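You operate a simulated robot arm through the tools that you are given. There is no shell and no other tool.

You run a simulated robot arm. Do the job below in one go: nothing can be reset, and whatever is moved stays where it is left.

JOB
Set a batch of 20 grippers, load it, zero the counter and run it out.

The check looks at the end state, three seconds after you hand in, the way a careful person would. Anything else that was tipped, shoved, dropped, spilled or broken makes it a failure.

ROBOT AND FRAMES
A 7-joint arm with a two-finger parallel gripper, fixed in place. Base frame: the origin is at the foot of the arm, x ahead of it, y to its left, z up. Units: m, rad, N and s.
Its first joint turns from -2.304 to 2.304 rad. Payload 3.91 kg.
The tool frame sits at the grasp point between the pads (the TCP): z along the fingers, y along the line on which they close. The tips reach 0.03 m beyond it. The gripper opens to 0.11 m. The fingers are 0.02 m wide and 0.01 m thick; the gripper's body (0.048 by 0.112 m) begins 0.055 m behind the TCP.
Orientation is told as [roll, pitch, yaw] about the base's x, y, z axes, in that order, counted from this pose: with the fingers straight down and closing along the base's y, the tool's x points along the base's -x, its y along +y and its z along -z.

CONTROLS
- The arm moves only by the tool play_rows. Its argument "series" is a list of rows, each a list of 7 numbers: the shift along the tool's x, y, z in m, then the turn, a rotation vector about the tool's x, y, z in rad, then the opening, from 0 (shut) to 1 (fully open). In form: [[dx, dy, dz, wx, wy, wz, grip], ...]. A call has 1 to 20 rows; each row shifts and turns the commanded pose from where the row before left it, along the tool's axes as they then stand. Each row takes 0.2 s and may step no farther than 0.05 m and 0.15 rad from the row before; otherwise, or with a gripper value out of range, the whole call is refused. A pose out of reach is approached as far as the arm can. The call stops where the force on the tool passes 40 N (or 10 N more than at its start, if that is more) or the arm is blocked; 0.2 s more then pass. Each finger travels about 0.108 m/s and halts on what it meets, pressing with about 37 N; the grip force reading is that of the motor and also rises with nothing between the fingers. The clock runs only during rows and for 0.2 s after the last one: add rows that do not move to give the fingers time. The reply holds the time, the measured pose of the TCP, the force on the tool along the base axes, the opening and the grip force, in the units named above and with some noise, with the torque about the TCP (base axes, N m) and any sound that the robot's microphone picked up.
- Cameras (640 x 400 px; columns grow to the right, rows downward): "scene" is fixed at [0.2206, -0.6492, 1.7381]; the picture's right is [0.98, -0.20, 0.00], its down [-0.07, -0.34, -0.94] and it looks along [0.18, 0.92, -0.35] (base axes); focal length 317 px, centre (320, 200). "wrist" rides on the gripper at [0.072, 0.017, -0.103] in the tool frame; the picture's right is [-0.23, 0.97, 0.00], its down [-0.76, -0.18, -0.62] and it looks along [-0.61, -0.14, 0.78] (tool axes); focal length 222 px, centre (320, 200). There is no depth. A picture from a camera that has moved, and an enlarged one, comes with that camera's place and axes in the base frame and with its lens.
- get_image(camera): a new picture of that camera. It takes no simulated time.
- close_up(camera, box): a new picture of the part [left, top, right, bottom] of that camera's present view, enlarged. It takes no simulated time.
- close_job(): hands the job in; it is judged then, once.

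Nothing tells you positions but the pictures and the camera data. Unless the task says otherwise, let go and move clear before handing in.

The tools are called after "Emit:" as name(argument=value, ...) on one line, values as JSON. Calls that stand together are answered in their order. play_rows: Moves the arm, as the interface text tells. Its arguments: {"type":"object","properties":{"series":{"type":"array","items":{"type":"array","items":{"type":"number"}}}},"required":["series"]} The other tools are called the same way: get_image (camera) takes a picture; close_up (camera, box) takes an enlarged picture of a part of a camera's view; close_job () hands the job in.

At the start:

```text
t: 0.0
tcp_pos: [0.3622, 0.4708, 1.3852]
orientation: [-0.001, 0.0, 0.0]
force: [0.1, -0.9, 0.3]
moment: [0.0, 0.03, -0.02]
width: 0.11
finger_force: 0.0
```

scene: 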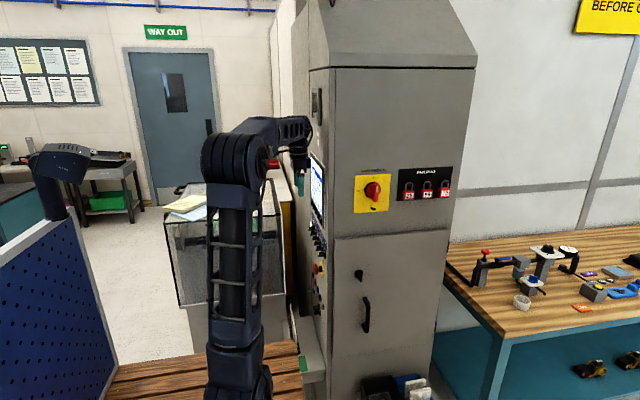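
wrist: 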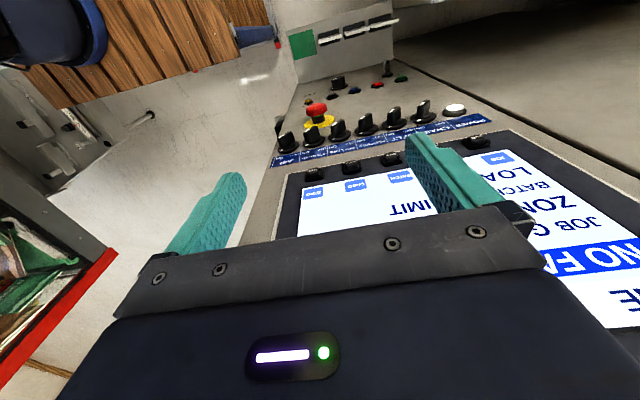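

I see a control cabinet with a screen and knobs/buttons facing the arm (panel face toward -x). I'll take closer looks at the panel from both cameras before moving.

Emit:
close_up(camera="wrist", box=[260, 60, 640, 300])

Emit:
close_up(camera="scene", box=[270, 140, 350, 340])

Emit:
get_image(camera="wrist")

```text
1.67 times, centred on (450, 180) of wrist
camera zoom: at [0.2905, 0.4882, 1.4888], right [0.23, 0.97, 0.0], down [0.76, -0.18, 0.62], along [0.61, -0.14, -0.78], focal length 370 px, centre (103, 233)
```

zoom: 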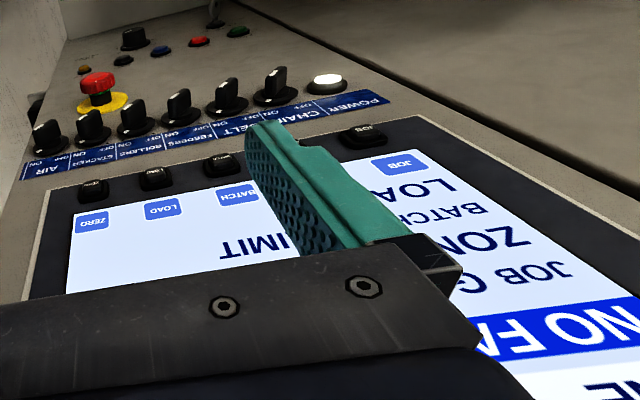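

```text
2.00 times, centred on (310, 240) of scene
camera zoom: at [0.2206, -0.6492, 1.7381], right [0.98, -0.2, 0.0], down [-0.07, -0.34, -0.94], along [0.18, 0.92, -0.35], focal length 634 px, centre (340, 120)
```

zoom: 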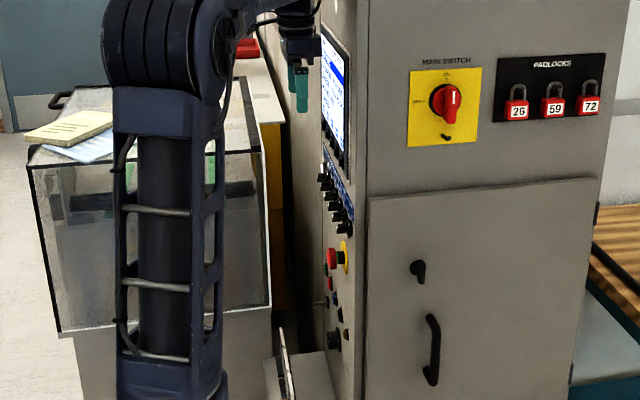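

```text
taken
camera wrist: at [0.2905, 0.4882, 1.4888], right [0.23, 0.97, 0.0], down [0.76, -0.18, 0.62], along [0.61, -0.14, -0.78], focal length 222 px, centre (320, 200)
```

wrist: 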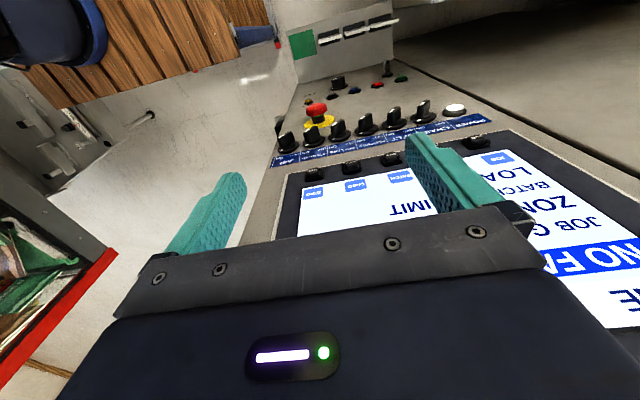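

The panel faces -x at roughly x≈0.45, with a screen on top, a row of soft keys, rotary switches and buttons below. I'll back off a bit and tilt the camera toward the panel for a readable look.

Emit:
play_rows(series=[[0.04, 0, 0, 0, 0, 0, 0], [0.04, 0, 0, 0, 0, 0, 0], [0.04, 0, 0, 0, 0, 0, 0], [0, 0, 0, 0, -0.14, 0, 0], [0, 0, 0, 0, -0.14, 0, 0], [0, 0, 0, 0, -0.14, 0, 0], [0, 0, 0, 0, -0.14, 0, 0], [0, 0, 0, 0, 0, 0, 0]])

Emit:
get_image(camera="wrist")

Emit:
get_image(camera="scene")

```text
t: 1.8
tcp_pos: [0.2419, 0.4708, 1.3848]
orientation: [0.0, -0.562, -0.002]
force: [0.2, 0.1, -0.4]
moment: [-0.01, 0.0, 0.0]
width: 0.0
finger_force: 36.7
```

```text
taken
camera wrist: at [0.1264, 0.4885, 1.4344], right [0.19, 0.97, 0.12], down [0.31, -0.18, 0.93], along [0.93, -0.14, -0.34], focal length 222 px, centre (320, 200)
```

wrist: 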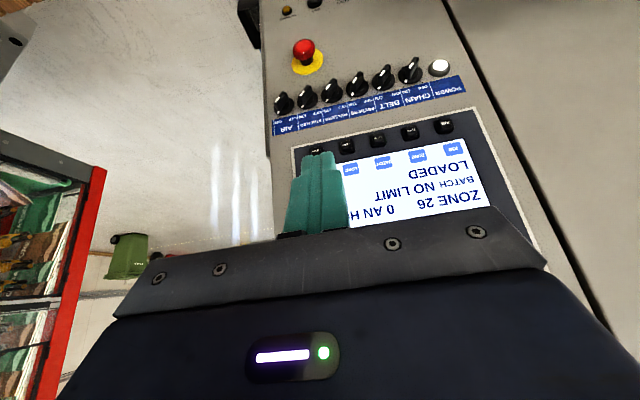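

```text
taken
```

scene: 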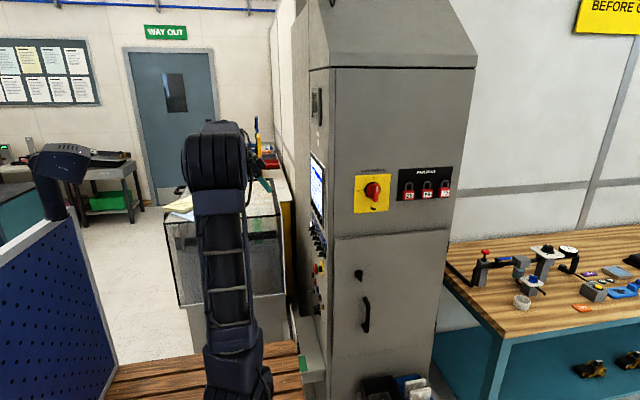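

The panel is now in good view, upside down; there are five black keys under the screen and six rotary switches. I'll enlarge it to read the labels.

Emit:
close_up(camera="wrist", box=[260, 20, 500, 140])

Emit:
close_up(camera="wrist", box=[280, 100, 500, 240])

```text
2.67 times, centred on (380, 80) of wrist
camera zoom: at [0.1264, 0.4885, 1.4344], right [0.19, 0.97, 0.12], down [0.31, -0.18, 0.93], along [0.93, -0.14, -0.34], focal length 592 px, centre (160, 520)
```

zoom: 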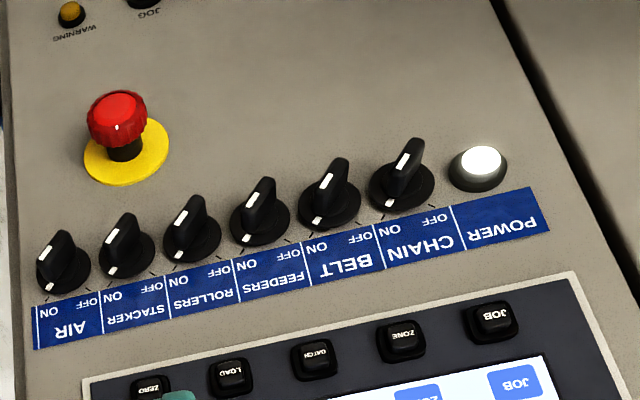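

```text
2.86 times, centred on (390, 170) of wrist
camera zoom: at [0.1264, 0.4885, 1.4344], right [0.19, 0.97, 0.12], down [0.31, -0.18, 0.93], along [0.93, -0.14, -0.34], focal length 635 px, centre (120, 286)
```

zoom: 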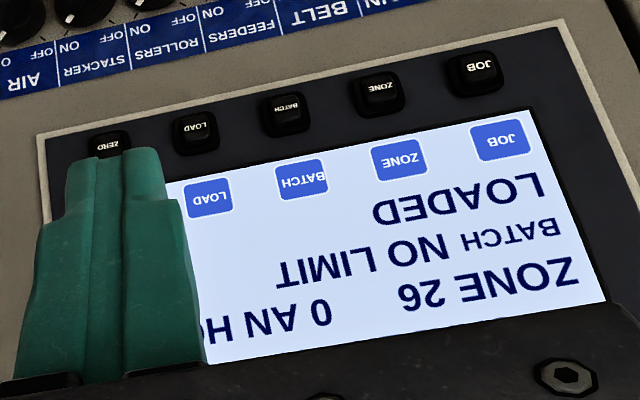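

The keys are JOB, ZONE, BATCH, LOAD, ZERO; the screen reads something like "ZONE 26, BATCH NO LIMIT, LOADED". I'll rise to read the whole screen next.

Emit:
play_rows(series=[[-0.026, 0, -0.042, 0, 0, 0, 0], [-0.026, 0, -0.042, 0, 0, 0, 0], [-0.026, 0, -0.042, 0, 0, 0, 0], [-0.026, 0, -0.042, 0, 0, 0, 0], [0, 0, 0, 0, 0, 0, 0]])

Emit:
get_image(camera="wrist")

```text
t: 3.0
tcp_pos: [0.2403, 0.4699, 1.5826]
orientation: [-0.001, -0.563, 0.001]
force: [-0.2, 0.6, -0.7]
moment: [-0.02, 0.0, 0.01]
width: 0.0
finger_force: 36.5
```

```text
taken
camera wrist: at [0.1248, 0.4878, 1.6324], right [0.19, 0.97, 0.12], down [0.31, -0.18, 0.93], along [0.93, -0.14, -0.34], focal length 222 px, centre (320, 200)
```

wrist: 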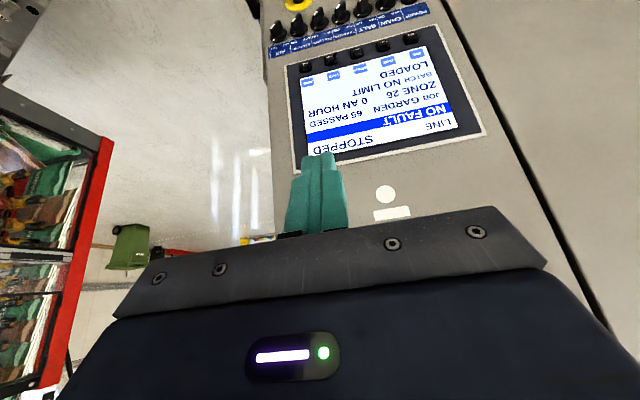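

Emit:
close_up(camera="wrist", box=[280, 30, 500, 170])

Emit:
close_up(camera="wrist", box=[250, 0, 450, 80])

Emit:
close_up(camera="wrist", box=[340, 160, 500, 240])

```text
2.86 times, centred on (390, 100) of wrist
camera zoom: at [0.1248, 0.4878, 1.6324], right [0.19, 0.97, 0.12], down [0.31, -0.18, 0.93], along [0.93, -0.14, -0.34], focal length 635 px, centre (120, 486)
```

zoom: 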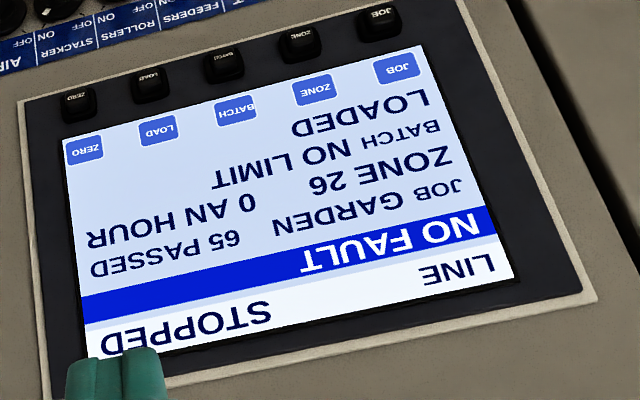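

```text
3.20 times, centred on (350, 40) of wrist
camera zoom: at [0.1248, 0.4878, 1.6324], right [0.19, 0.97, 0.12], down [0.31, -0.18, 0.93], along [0.93, -0.14, -0.34], focal length 711 px, centre (224, 712)
```

zoom: 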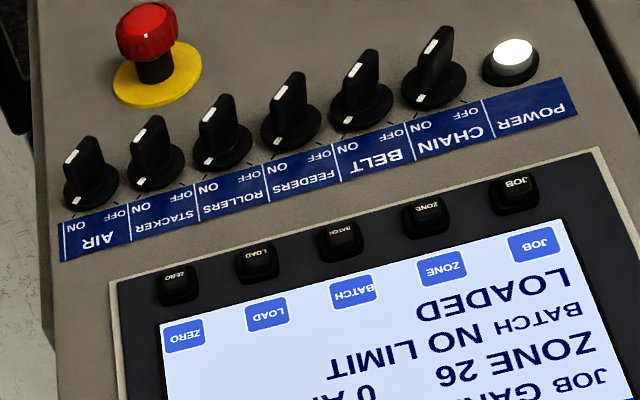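

```text
4.00 times, centred on (420, 200) of wrist
camera zoom: at [0.1248, 0.4878, 1.6324], right [0.19, 0.97, 0.12], down [0.31, -0.18, 0.93], along [0.93, -0.14, -0.34], focal length 888 px, centre (-80, 200)
```

zoom: 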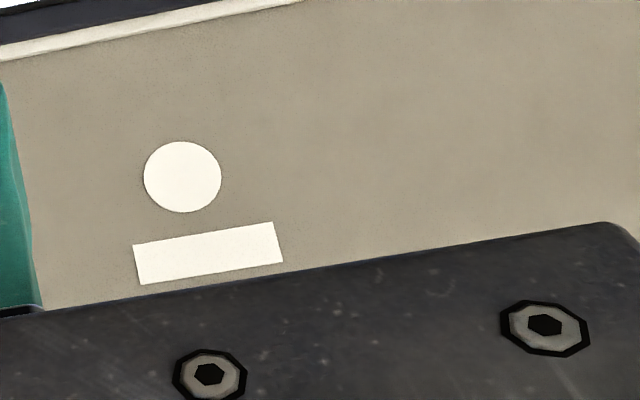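

The screen reads LINE STOPPED, NO FAULT, JOB GARDEN, 65 PASSED, ZONE 26, BATCH NO LIMIT, LOADED. Next I'll go down to view the switches and the lower buttons.

Emit:
play_rows(series=[[0.0256, 0, 0.0406, 0, 0, 0, 0], [0.0256, 0, 0.0406, 0, 0, 0, 0], [0.0256, 0, 0.0406, 0, 0, 0, 0], [0.0256, 0, 0.0406, 0, 0, 0, 0], [0.0256, 0, 0.0406, 0, 0, 0, 0], [0.0256, 0, 0.0406, 0, 0, 0, 0], [0.0256, 0, 0.0406, 0, 0, 0, 0], [0, 0, 0, 0, 0, 0, 0]])

Emit:
get_image(camera="wrist")

Emit:
close_up(camera="wrist", box=[240, 0, 480, 150])

Emit:
get_image(camera="scene")

```text
t: 4.8
tcp_pos: [0.241, 0.4717, 1.246]
orientation: [0.0, -0.56, 0.001]
force: [-0.1, 0.6, 0.3]
moment: [-0.03, 0.0, 0.04]
width: 0.0001
finger_force: 37.2
```

```text
taken
camera wrist: at [0.1242, 0.4878, 1.2954], right [0.19, 0.97, 0.12], down [0.31, -0.18, 0.93], along [0.93, -0.14, -0.34], focal length 222 px, centre (320, 200)
```

wrist: 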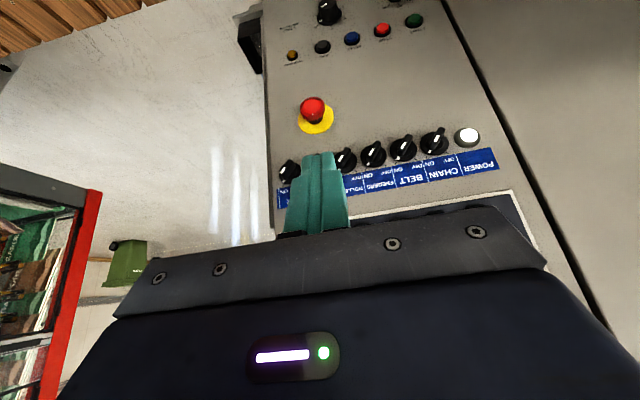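

```text
2.67 times, centred on (360, 75) of wrist
camera zoom: at [0.1242, 0.4878, 1.2954], right [0.19, 0.97, 0.12], down [0.31, -0.18, 0.93], along [0.93, -0.14, -0.34], focal length 592 px, centre (213, 533)
```

zoom: 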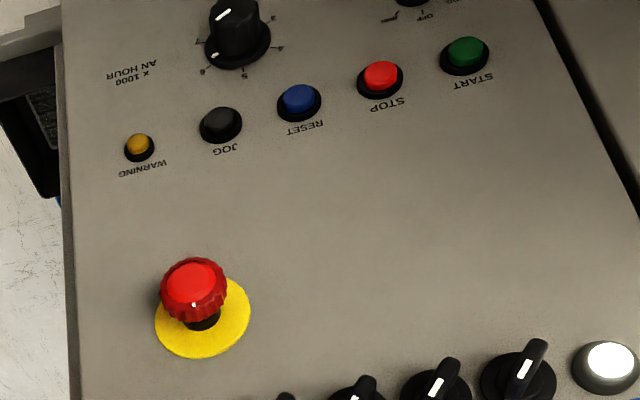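

```text
taken
```

scene: 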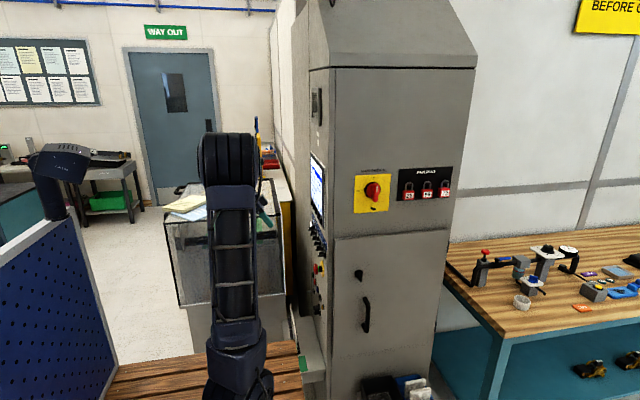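

Lower panel has START, STOP, RESET, JOG, WARNING, a speed dial, and another switch further down. I'll go lower to see the rest.

Emit:
play_rows(series=[[0.0256, 0, 0.0406, 0, 0, 0, 0], [0.0256, 0, 0.0406, 0, 0, 0, 0], [0.0256, 0, 0.0406, 0, 0, 0, 0], [0, 0, 0, 0, 0, 0, 0]])

Emit:
get_image(camera="wrist")

Emit:
close_up(camera="wrist", box=[230, 0, 470, 150])

Emit:
close_up(camera="wrist", box=[270, 110, 510, 230])

```text
t: 5.8
tcp_pos: [0.2408, 0.4706, 1.1018]
orientation: [0.0, -0.56, 0.0]
force: [-0.1, 0.5, -0.4]
moment: [0.02, 0.0, 0.03]
width: 0.0
finger_force: 36.9
```

```text
taken
camera wrist: at [0.1244, 0.488, 1.1518], right [0.19, 0.97, 0.12], down [0.31, -0.18, 0.93], along [0.93, -0.14, -0.34], focal length 222 px, centre (320, 200)
```

wrist: 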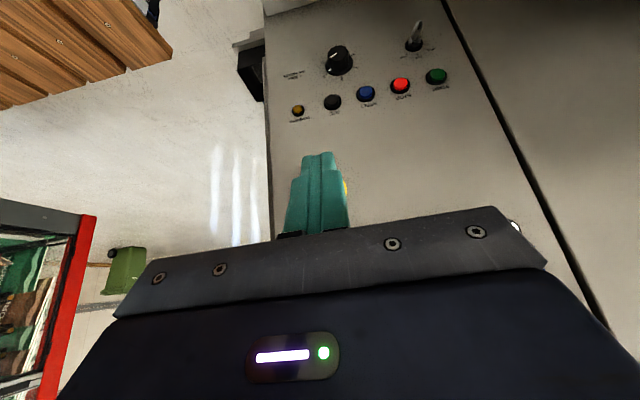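

```text
2.67 times, centred on (350, 75) of wrist
camera zoom: at [0.1244, 0.488, 1.1518], right [0.19, 0.97, 0.12], down [0.31, -0.18, 0.93], along [0.93, -0.14, -0.34], focal length 592 px, centre (240, 533)
```

zoom: 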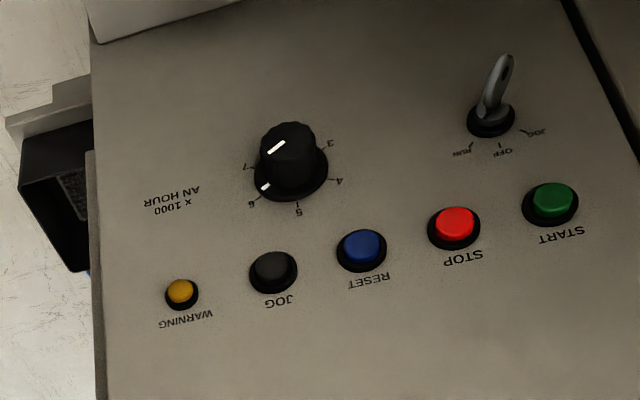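

```text
2.67 times, centred on (390, 170) of wrist
camera zoom: at [0.1244, 0.488, 1.1518], right [0.19, 0.97, 0.12], down [0.31, -0.18, 0.93], along [0.93, -0.14, -0.34], focal length 592 px, centre (133, 280)
```

zoom: 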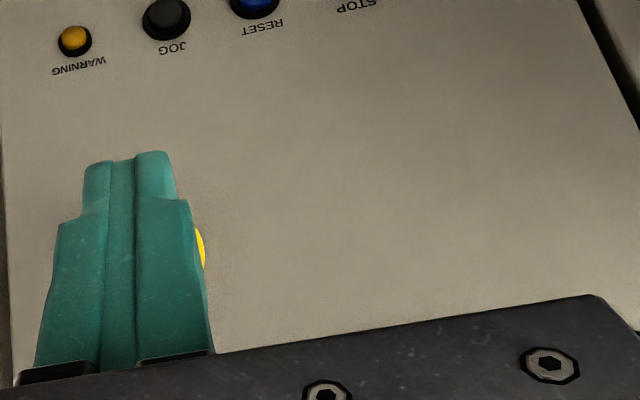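

The lower panel has a key switch (RUN/OFF/JOG) and a speed dial at about 6. I'll zoom in to read the key position, and check the notices in the scene.

Emit:
close_up(camera="wrist", box=[370, 10, 450, 70])

Emit:
close_up(camera="wrist", box=[270, 30, 370, 130])

Emit:
close_up(camera="scene", box=[340, 140, 470, 230])

Emit:
close_up(camera="scene", box=[0, 30, 110, 110])

Emit:
close_up(camera="scene", box=[280, 70, 340, 330])

Emit:
close_up(camera="scene", box=[560, 0, 640, 50])

```text
6.67 times, centred on (410, 40) of wrist
camera zoom: at [0.1244, 0.488, 1.1518], right [0.19, 0.97, 0.12], down [0.31, -0.18, 0.93], along [0.93, -0.14, -0.34], focal length 1481 px, centre (-280, 1267)
```

zoom: 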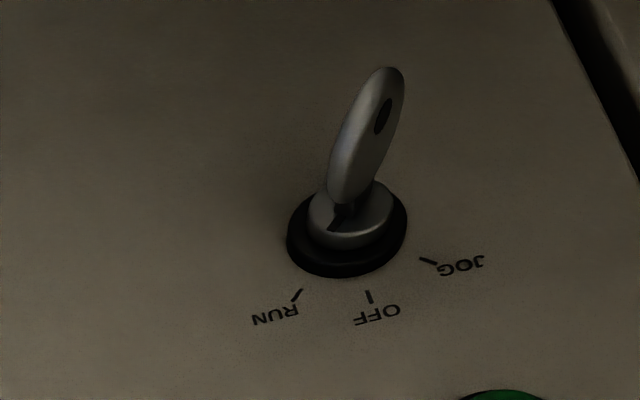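

```text
4.00 times, centred on (320, 80) of wrist
camera zoom: at [0.1244, 0.488, 1.1518], right [0.19, 0.97, 0.12], down [0.31, -0.18, 0.93], along [0.93, -0.14, -0.34], focal length 888 px, centre (320, 680)
```

zoom: 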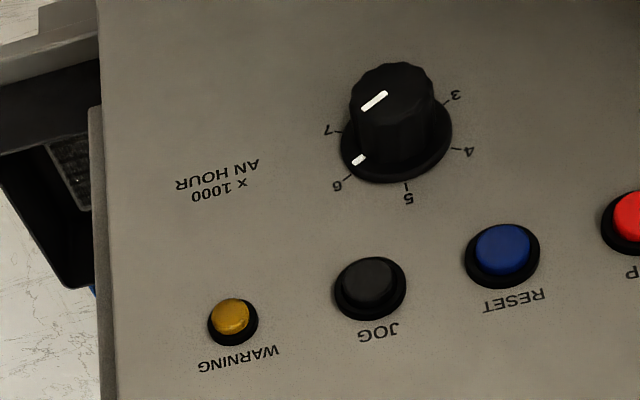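

```text
4.44 times, centred on (405, 185) of scene
camera zoom: at [0.2206, -0.6492, 1.7381], right [0.98, -0.2, 0.0], down [-0.07, -0.34, -0.94], along [0.18, 0.92, -0.35], focal length 1409 px, centre (-58, 267)
```

zoom: 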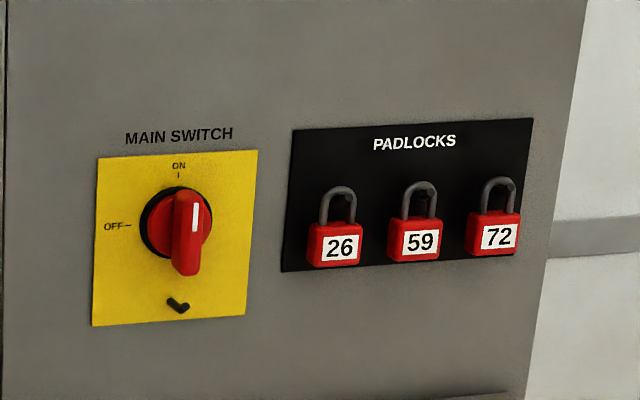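

```text
5.00 times, centred on (55, 70) of scene
camera zoom: at [0.2206, -0.6492, 1.7381], right [0.98, -0.2, 0.0], down [-0.07, -0.34, -0.94], along [0.18, 0.92, -0.35], focal length 1586 px, centre (1645, 850)
```

zoom: 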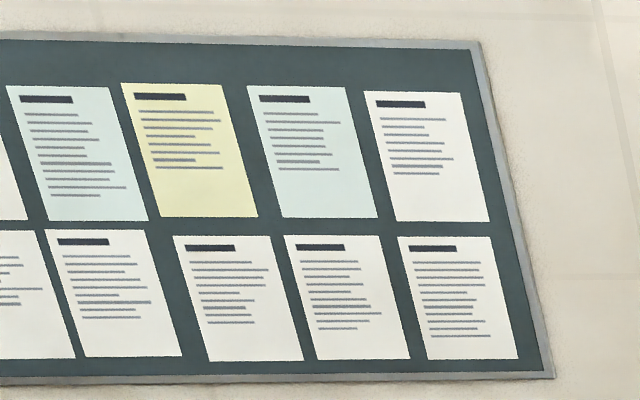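

```text
1.54 times, centred on (310, 200) of scene
camera zoom: at [0.2206, -0.6492, 1.7381], right [0.98, -0.2, 0.0], down [-0.07, -0.34, -0.94], along [0.18, 0.92, -0.35], focal length 488 px, centre (335, 200)
```

zoom: 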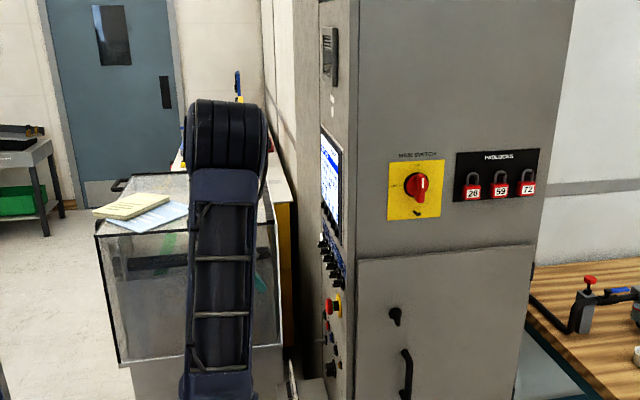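

```text
8.00 times, centred on (600, 25) of scene
camera zoom: at [0.2206, -0.6492, 1.7381], right [0.98, -0.2, 0.0], down [-0.07, -0.34, -0.94], along [0.18, 0.92, -0.35], focal length 2537 px, centre (-1920, 1600)
```

zoom: 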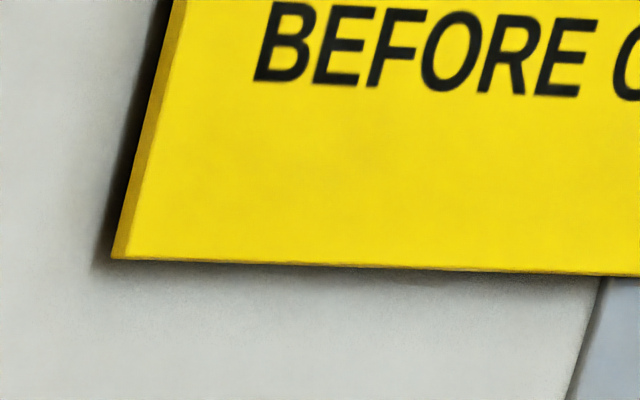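

The key switch appears to be at RUN, the main switch ON, and the E-stop out. I triangulate the key row at about x 0.447, z 1.234 (BATCH y≈0.547, LOAD y≈0.496, ZERO y≈0.446) and START at (0.446, 0.665, 0.854). I'll check if the scene camera can read the screen.

Emit:
close_up(camera="scene", box=[300, 145, 332, 225])

Emit:
close_up(camera="scene", box=[300, 215, 332, 325])

```text
5.00 times, centred on (316, 185) of scene
camera zoom: at [0.2206, -0.6492, 1.7381], right [0.98, -0.2, 0.0], down [-0.07, -0.34, -0.94], along [0.18, 0.92, -0.35], focal length 1586 px, centre (340, 275)
```

zoom: 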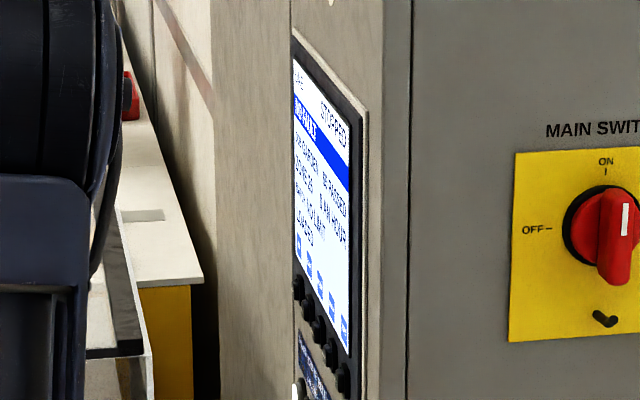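

```text
3.64 times, centred on (316, 270) of scene
camera zoom: at [0.2206, -0.6492, 1.7381], right [0.98, -0.2, 0.0], down [-0.07, -0.34, -0.94], along [0.18, 0.92, -0.35], focal length 1153 px, centre (334, -54)
```

zoom: 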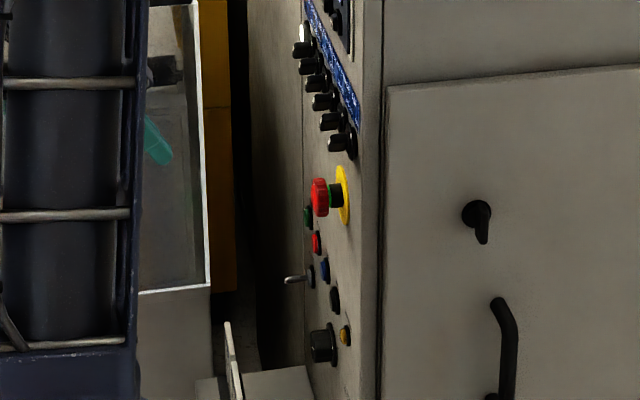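

The scene camera reads the screen well, so I can press and read without backing off. I'll rise to the key row height and check the switch positions.

Emit:
play_rows(series=[[-0.0252, 0, -0.0401, 0, 0, 0, 0], [-0.0252, 0, -0.0401, 0, 0, 0, 0], [-0.0252, 0, -0.0401, 0, 0, 0, 0], [-0.0252, 0, -0.0401, 0, 0, 0, 0], [-0.0252, 0, -0.0401, 0, 0, 0, 0], [-0.0252, 0, -0.0401, 0, 0, 0, 0], [0, 0, 0, 0, 0, 0, 0]])

Emit:
close_up(camera="wrist", box=[265, 60, 365, 140])

Emit:
close_up(camera="wrist", box=[350, 40, 460, 120])

Emit:
close_up(camera="scene", box=[308, 153, 324, 213])

Emit:
close_up(camera="scene", box=[306, 205, 328, 265])

```text
t: 7.4
tcp_pos: [0.2414, 0.472, 1.3864]
orientation: [0.0, -0.561, 0.001]
force: [-0.2, -0.5, 0.5]
moment: [0.0, -0.03, -0.02]
width: 0.0002
finger_force: 37.1
```

```text
5.00 times, centred on (315, 100) of wrist
camera zoom: at [0.1251, 0.4892, 1.4365], right [0.19, 0.97, 0.12], down [0.31, -0.18, 0.93], along [0.93, -0.14, -0.34], focal length 1111 px, centre (345, 700)
```

zoom: 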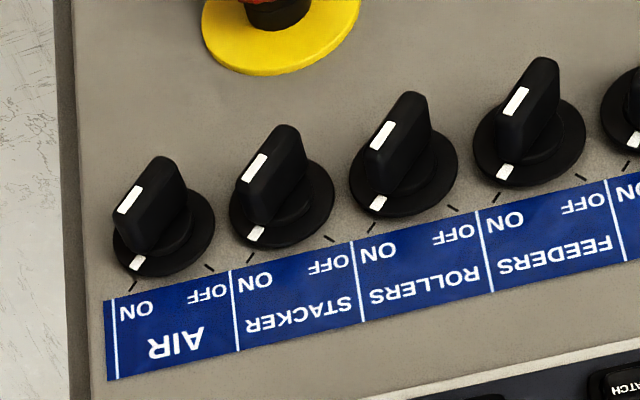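

```text
5.00 times, centred on (405, 80) of wrist
camera zoom: at [0.1251, 0.4892, 1.4365], right [0.19, 0.97, 0.12], down [0.31, -0.18, 0.93], along [0.93, -0.14, -0.34], focal length 1111 px, centre (-105, 800)
```

zoom: 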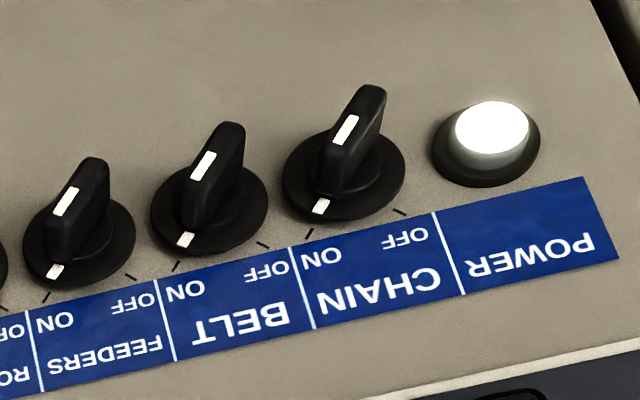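

```text
6.67 times, centred on (316, 183) of scene
camera zoom: at [0.2206, -0.6492, 1.7381], right [0.98, -0.2, 0.0], down [-0.07, -0.34, -0.94], along [0.18, 0.92, -0.35], focal length 2114 px, centre (347, 313)
```

zoom: 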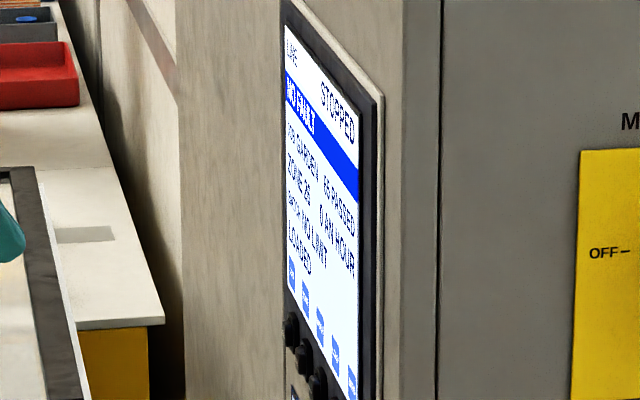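

```text
6.67 times, centred on (317, 235) of scene
camera zoom: at [0.2206, -0.6492, 1.7381], right [0.98, -0.2, 0.0], down [-0.07, -0.34, -0.94], along [0.18, 0.92, -0.35], focal length 2114 px, centre (340, -33)
```

zoom: 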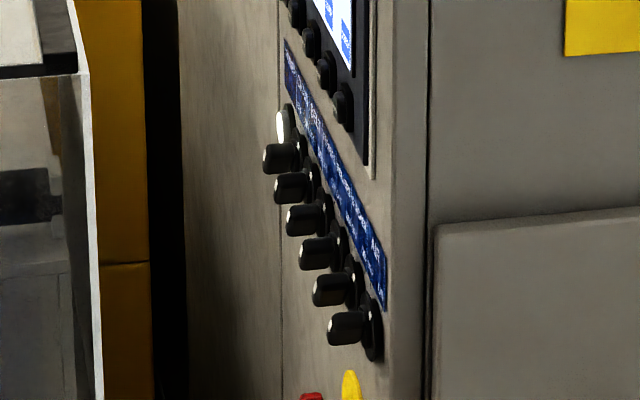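

All six switches are at ON and the power lamp is lit, so the setup keys come first. I'll level the tool toward the panel and line up with the BATCH key.

Emit:
play_rows(series=[[0, 0.012, 0, 0, -0.15, 0, 0], [0, 0.012, 0, 0, -0.15, 0, 0], [0, 0.012, 0, 0, -0.15, 0, 0], [0, 0.012, 0, 0, -0.15, 0, 0], [0, 0.012, 0, 0, -0.15, 0, 0], [0, 0.015, 0, 0, -0.15, 0, 0], [0, 0, 0, 0, 0, 0, 0]])

Emit:
get_image(camera="wrist")

Emit:
get_image(camera="scene")

```text
t: 9.0
tcp_pos: [0.2409, 0.5483, 1.3865]
orientation: [0.009, -1.461, -0.007]
force: [-0.2, 0.3, 0.4]
moment: [0.0, -0.03, 0.06]
width: 0.0
finger_force: 36.7
```

```text
taken
camera wrist: at [0.1302, 0.5641, 1.3267], right [0.03, 0.97, 0.23], down [-0.54, -0.18, 0.83], along [0.84, -0.14, 0.52], focal length 222 px, centre (320, 200)
```

wrist: 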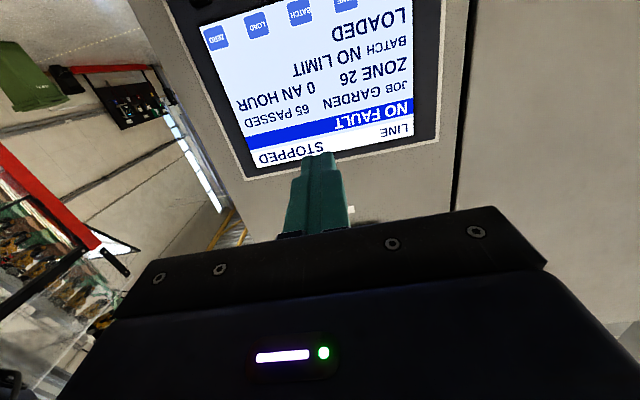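

```text
taken
```

scene: 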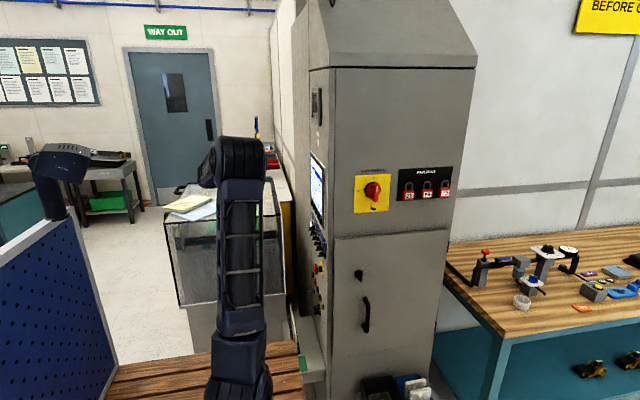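

Tool is level at pitch -1.46 with the panel in front. Moving to a standoff in front of the BATCH key.

Emit:
play_rows(series=[[0.027, 0, 0.027, 0, 0, 0, 0], [0.027, 0, 0.027, 0, 0, 0, 0], [0.027, 0, 0.027, 0, 0, 0, 0], [0.027, 0, 0.027, 0, 0, 0, 0], [0.027, 0, 0.027, 0, 0, 0, 0], [0, 0, 0, 0, 0, 0, 0]])

Emit:
get_image(camera="wrist")

Emit:
close_up(camera="scene", box=[290, 150, 340, 230])

```text
t: 10.4
tcp_pos: [0.3607, 0.5479, 1.2365]
orientation: [0.003, -1.46, -0.004]
force: [-0.7, 0.9, 0.0]
moment: [-0.02, -0.01, -0.03]
width: 0.0002
finger_force: 36.7
```

```text
taken
camera wrist: at [0.2496, 0.5638, 1.1772], right [0.03, 0.97, 0.23], down [-0.53, -0.18, 0.83], along [0.84, -0.14, 0.52], focal length 222 px, centre (320, 200)
```

wrist: 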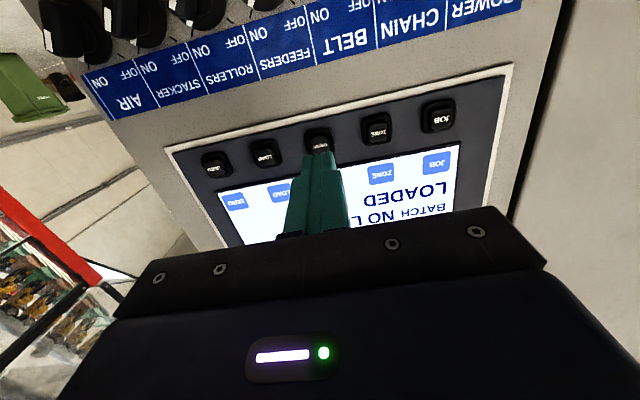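

```text
5.00 times, centred on (315, 190) of scene
camera zoom: at [0.2206, -0.6492, 1.7381], right [0.98, -0.2, 0.0], down [-0.07, -0.34, -0.94], along [0.18, 0.92, -0.35], focal length 1586 px, centre (345, 250)
```

zoom: 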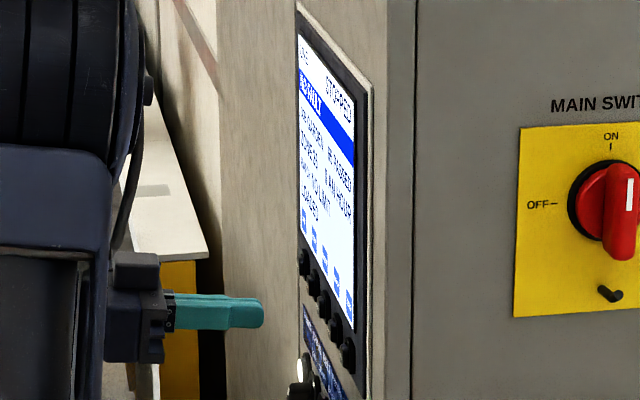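

The fingertip lines up with the BATCH key. I'll approach close to it, then press in small steps.

Emit:
play_rows(series=[[-0.0055, 0, 0.0248, 0, 0, 0, 0], [-0.0022, 0, 0.0199, 0, 0, 0, 0], [0, 0, 0, 0, 0, 0, 0]])

Emit:
get_image(camera="wrist")

Emit:
close_up(camera="scene", box=[300, 190, 330, 230])

```text
t: 11.2
tcp_pos: [0.4064, 0.5462, 1.2403]
orientation: [-0.002, -1.459, 0.0]
force: [-1.8, -0.8, 0.1]
moment: [-0.03, 0.01, -0.04]
width: 0.0
finger_force: 36.8
heard: click
```

```text
taken
camera wrist: at [0.2956, 0.5633, 1.1806], right [0.03, 0.97, 0.23], down [-0.54, -0.18, 0.83], along [0.84, -0.14, 0.52], focal length 222 px, centre (320, 200)
```

wrist: 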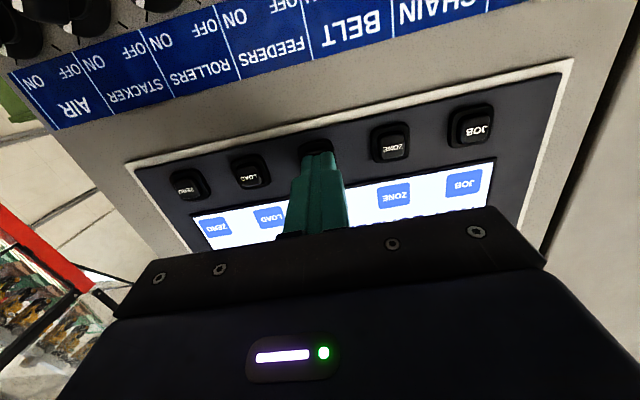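

```text
10.00 times, centred on (315, 210) of scene
camera zoom: at [0.2206, -0.6492, 1.7381], right [0.98, -0.2, 0.0], down [-0.07, -0.34, -0.94], along [0.18, 0.92, -0.35], focal length 3171 px, centre (370, 100)
```

zoom: 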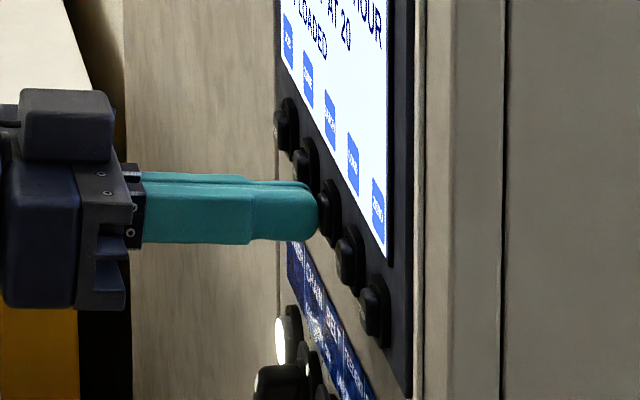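

A click was heard and the screen now shows "... AT 20". I'll retract straight back and read the full screen.

Emit:
play_rows(series=[[0.0033, 0, -0.0298, 0, 0, 0, 0], [0, 0, 0, 0, 0, 0, 0]])

Emit:
close_up(camera="scene", box=[302, 150, 330, 215])

Emit:
close_up(camera="scene", box=[306, 170, 326, 200])

Emit:
get_image(camera="wrist")

```text
t: 11.8
tcp_pos: [0.3762, 0.5462, 1.2389]
orientation: [0.0, -1.46, -0.001]
force: [0.5, -0.3, 0.9]
moment: [-0.03, -0.02, -0.01]
width: 0.0
finger_force: 37.0
```

```text
6.15 times, centred on (316, 182) of scene
camera zoom: at [0.2206, -0.6492, 1.7381], right [0.98, -0.2, 0.0], down [-0.07, -0.34, -0.94], along [0.18, 0.92, -0.35], focal length 1951 px, centre (345, 308)
```

zoom: 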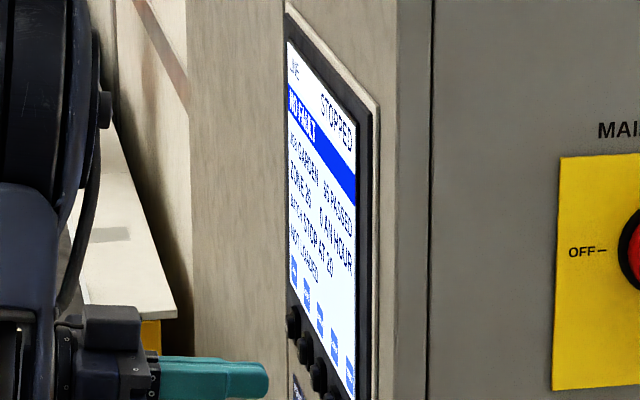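

```text
13.33 times, centred on (316, 185) of scene
camera zoom: at [0.2206, -0.6492, 1.7381], right [0.98, -0.2, 0.0], down [-0.07, -0.34, -0.94], along [0.18, 0.92, -0.35], focal length 4228 px, centre (373, 400)
```

zoom: 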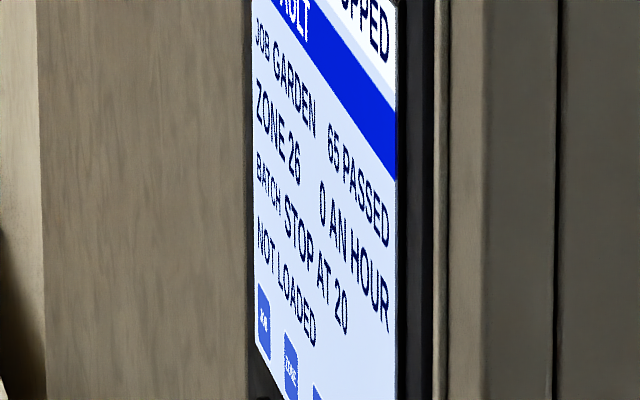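

```text
taken
camera wrist: at [0.2655, 0.5636, 1.1799], right [0.03, 0.97, 0.23], down [-0.53, -0.18, 0.83], along [0.84, -0.14, 0.52], focal length 222 px, centre (320, 200)
```

wrist: 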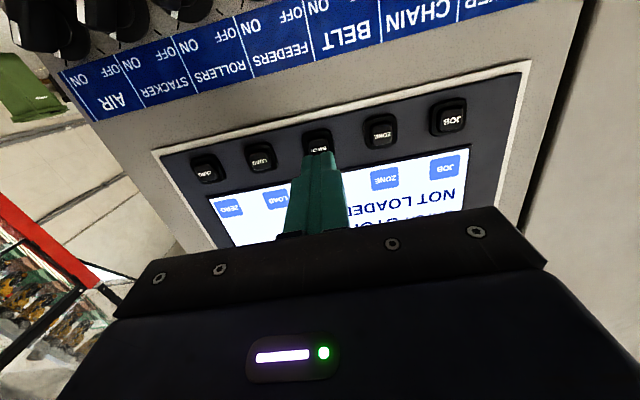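

The screen shows "BATCH STOP AT 20, NOT LOADED". Now I shift 5 cm to LOAD and press it the same way.

Emit:
play_rows(series=[[0, -0.025, 0, 0, 0, 0, 0], [0, -0.025, 0, 0, 0, 0, 0], [0, 0, 0, 0, 0, 0, 0], [-0.0022, 0, 0.0199, 0, 0, 0, 0], [-0.0011, 0, 0.0099, 0, 0, 0, 0], [0, 0, 0, 0, 0, 0, 0]])

Emit:
get_image(camera="wrist")

Emit:
close_up(camera="scene", box=[306, 170, 326, 200])

Emit:
close_up(camera="scene", box=[300, 190, 330, 230])

```text
t: 13.2
tcp_pos: [0.4061, 0.4962, 1.2398]
orientation: [0.0, -1.46, -0.001]
force: [-2.0, 0.1, 0.7]
moment: [0.01, 0.0, -0.02]
width: 0.0
finger_force: 36.7
```

```text
taken
camera wrist: at [0.2949, 0.5133, 1.1803], right [0.03, 0.97, 0.23], down [-0.53, -0.18, 0.83], along [0.84, -0.14, 0.52], focal length 222 px, centre (320, 200)
```

wrist: 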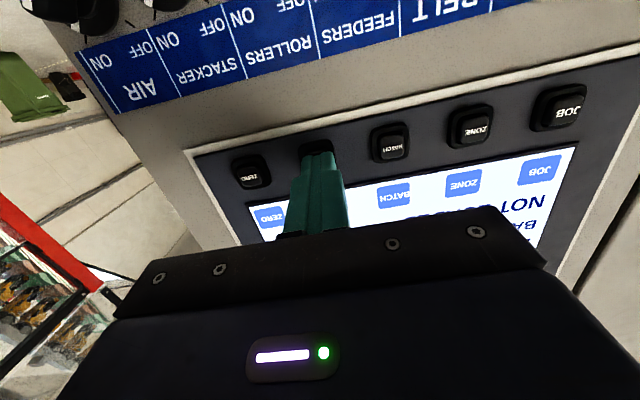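

```text
13.33 times, centred on (316, 185) of scene
camera zoom: at [0.2206, -0.6492, 1.7381], right [0.98, -0.2, 0.0], down [-0.07, -0.34, -0.94], along [0.18, 0.92, -0.35], focal length 4228 px, centre (373, 400)
```

zoom: 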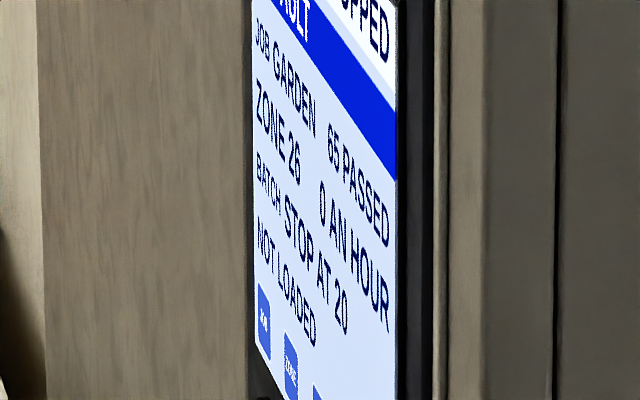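

```text
10.00 times, centred on (315, 210) of scene
camera zoom: at [0.2206, -0.6492, 1.7381], right [0.98, -0.2, 0.0], down [-0.07, -0.34, -0.94], along [0.18, 0.92, -0.35], focal length 3171 px, centre (370, 100)
```

zoom: 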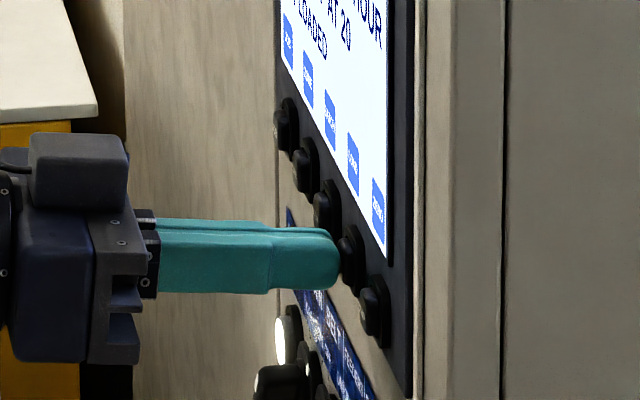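

LOAD is touched (2 N) but not clicked yet. I'll push a little further.

Emit:
play_rows(series=[[-0.0002, 0, 0.0015, 0, 0, 0, 0], [0, 0, 0, 0, 0, 0, 0]])

Emit:
close_up(camera="scene", box=[306, 170, 326, 200])

```text
t: 13.8
tcp_pos: [0.4084, 0.4968, 1.2395]
orientation: [-0.002, -1.459, -0.001]
force: [-2.0, -0.5, -0.7]
moment: [-0.01, 0.02, -0.02]
width: 0.0
finger_force: 37.0
heard: click
```

```text
13.33 times, centred on (316, 185) of scene
camera zoom: at [0.2206, -0.6492, 1.7381], right [0.98, -0.2, 0.0], down [-0.07, -0.34, -0.94], along [0.18, 0.92, -0.35], focal length 4228 px, centre (373, 400)
```

zoom: 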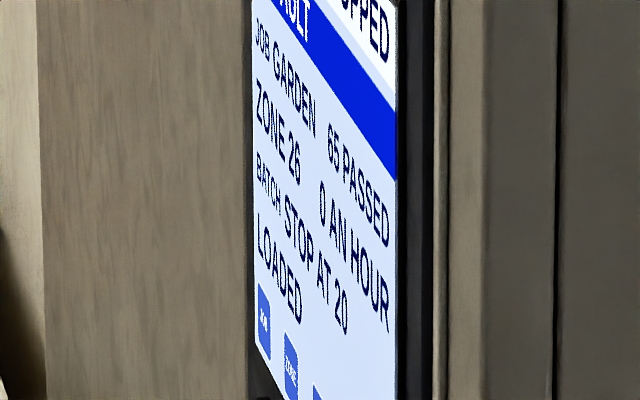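

LOADED with STOP AT 20. Now I retract, move 5 cm to ZERO and press it.

Emit:
play_rows(series=[[0.0033, 0, -0.0298, 0, 0, 0, 0], [0, -0.025, 0, 0, 0, 0, 0], [0, -0.025, 0, 0, 0, 0, 0], [0, 0, 0, 0, 0, 0, 0], [-0.0022, 0, 0.0199, 0, 0, 0, 0], [-0.0011, 0, 0.0094, 0, 0, 0, 0], [-0.0001, 0, 0.001, 0, 0, 0, 0], [0, 0, 0, 0, 0, 0, 0]])

Emit:
close_up(camera="scene", box=[306, 170, 326, 200])

Emit:
get_image(camera="wrist")

```text
t: 15.6
tcp_pos: [0.4063, 0.4462, 1.239]
orientation: [-0.003, -1.46, 0.001]
force: [-2.3, -0.3, -0.2]
moment: [-0.01, 0.03, 0.0]
width: 0.0001
finger_force: 37.4
heard: click
```

```text
13.33 times, centred on (316, 185) of scene
camera zoom: at [0.2206, -0.6492, 1.7381], right [0.98, -0.2, 0.0], down [-0.07, -0.34, -0.94], along [0.18, 0.92, -0.35], focal length 4228 px, centre (373, 400)
```

zoom: 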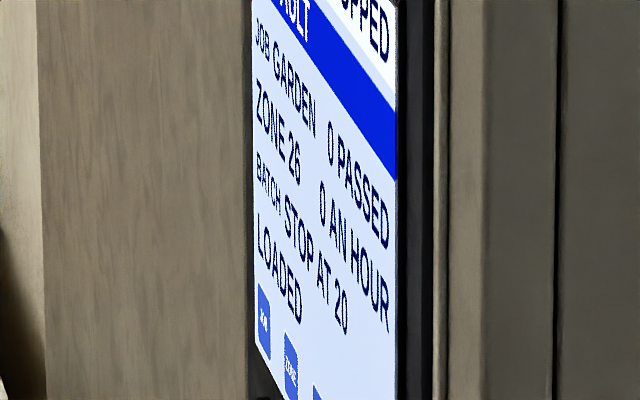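

```text
taken
camera wrist: at [0.2966, 0.463, 1.18], right [0.03, 0.97, 0.23], down [-0.53, -0.18, 0.83], along [0.84, -0.14, 0.52], focal length 222 px, centre (320, 200)
```

wrist: 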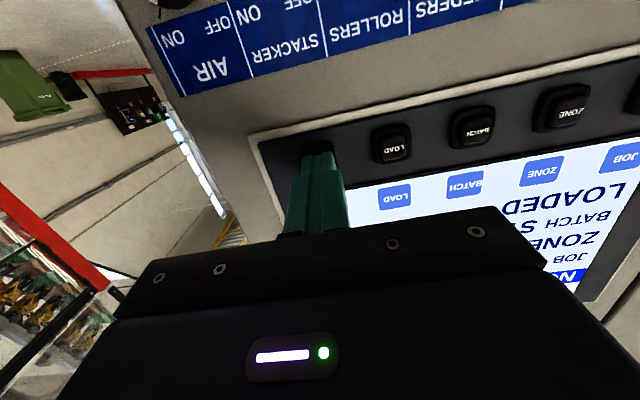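

The counter shows 0 PASSED, batch STOP AT 20, LOADED. Now I retract, then travel down and left toward START, keeping well away from the panel face.

Emit:
play_rows(series=[[0.005, 0, -0.0451, 0, 0, 0, 0], [0.005, 0, -0.0451, 0, 0, 0, 0], [0.005, 0, -0.0451, 0, 0, 0, 0], [0.038, 0.0219, 0.0042, 0, 0, 0, 0], [0.038, 0.0219, 0.0042, 0, 0, 0, 0], [0.038, 0.0219, 0.0042, 0, 0, 0, 0], [0.038, 0.0219, 0.0042, 0, 0, 0, 0], [0, 0, 0, 0, 0, 0, 0]])

Emit:
get_image(camera="wrist")

Emit:
get_image(camera="scene")

Emit:
close_up(camera="scene", box=[306, 150, 326, 200])

```text
t: 17.4
tcp_pos: [0.2716, 0.534, 1.0877]
orientation: [0.005, -1.459, -0.006]
force: [0.0, 0.3, 0.5]
moment: [-0.03, 0.0, 0.01]
width: 0.0
finger_force: 36.7
```

```text
taken
camera wrist: at [0.1603, 0.5507, 1.0273], right [0.03, 0.97, 0.23], down [-0.54, -0.18, 0.83], along [0.84, -0.14, 0.52], focal length 222 px, centre (320, 200)
```

wrist: 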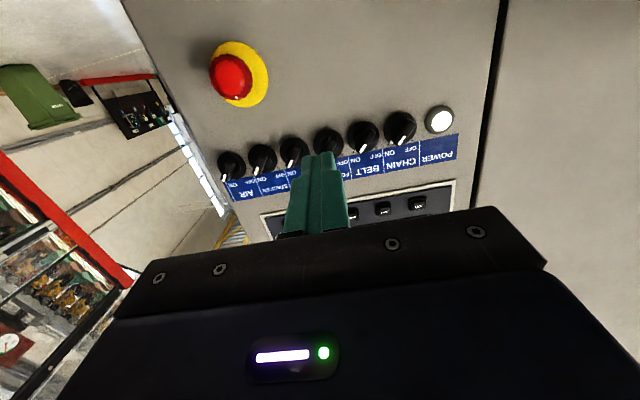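

```text
taken
```

scene: 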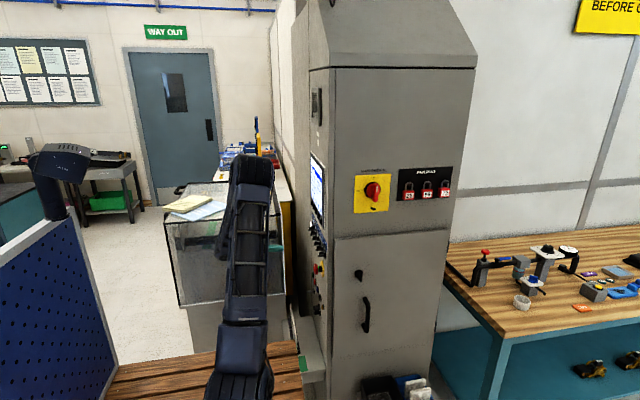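

```text
8.00 times, centred on (316, 175) of scene
camera zoom: at [0.2206, -0.6492, 1.7381], right [0.98, -0.2, 0.0], down [-0.07, -0.34, -0.94], along [0.18, 0.92, -0.35], focal length 2537 px, centre (352, 400)
```

zoom: 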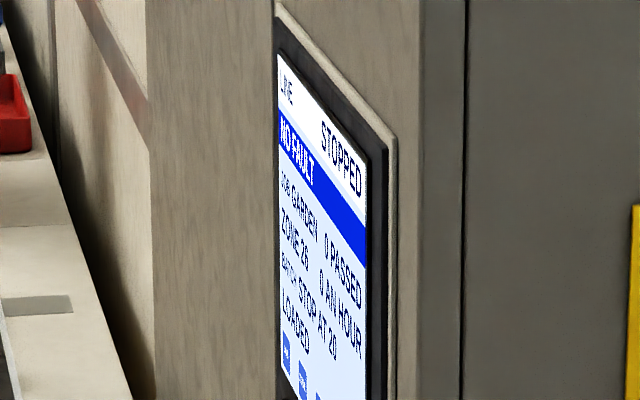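

Motion is clear and the screen state is intact. Continuing to the standoff in front of START.

Emit:
play_rows(series=[[0.0382, 0.0218, 0.0043, 0, 0, 0, 0], [0.0382, 0.0218, 0.0043, 0, 0, 0, 0], [0.0382, 0.0218, 0.0043, 0, 0, 0, 0], [0.0382, 0.0218, 0.0043, 0, 0, 0, 0], [0.0382, 0.0218, 0.0043, 0, 0, 0, 0], [0.0382, 0.0218, 0.0043, 0, 0, 0, 0], [0, 0, 0, 0, 0, 0, 0]])

Emit:
get_image(camera="wrist")

Emit:
get_image(camera="scene")

```text
t: 19.0
tcp_pos: [0.2705, 0.6658, 0.8555]
orientation: [0.001, -1.457, -0.003]
force: [0.2, 0.1, -0.2]
moment: [-0.02, 0.0, 0.0]
width: 0.0
finger_force: 37.3
```

```text
taken
camera wrist: at [0.1605, 0.6819, 0.7964], right [0.03, 0.97, 0.23], down [-0.53, -0.18, 0.83], along [0.84, -0.14, 0.52], focal length 222 px, centre (320, 200)
```

wrist: 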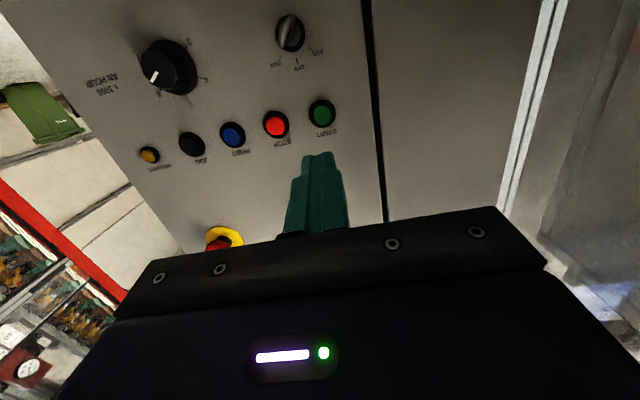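

```text
taken
```

scene: 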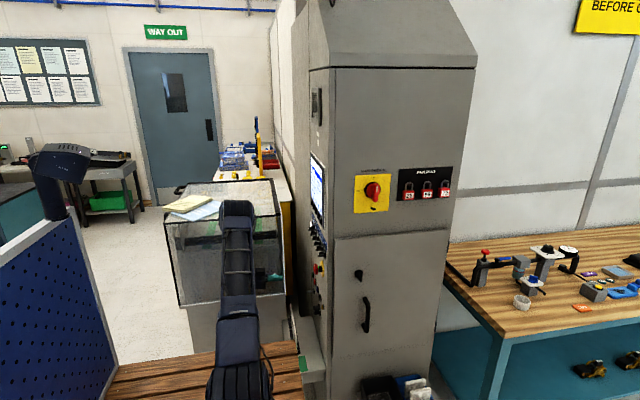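

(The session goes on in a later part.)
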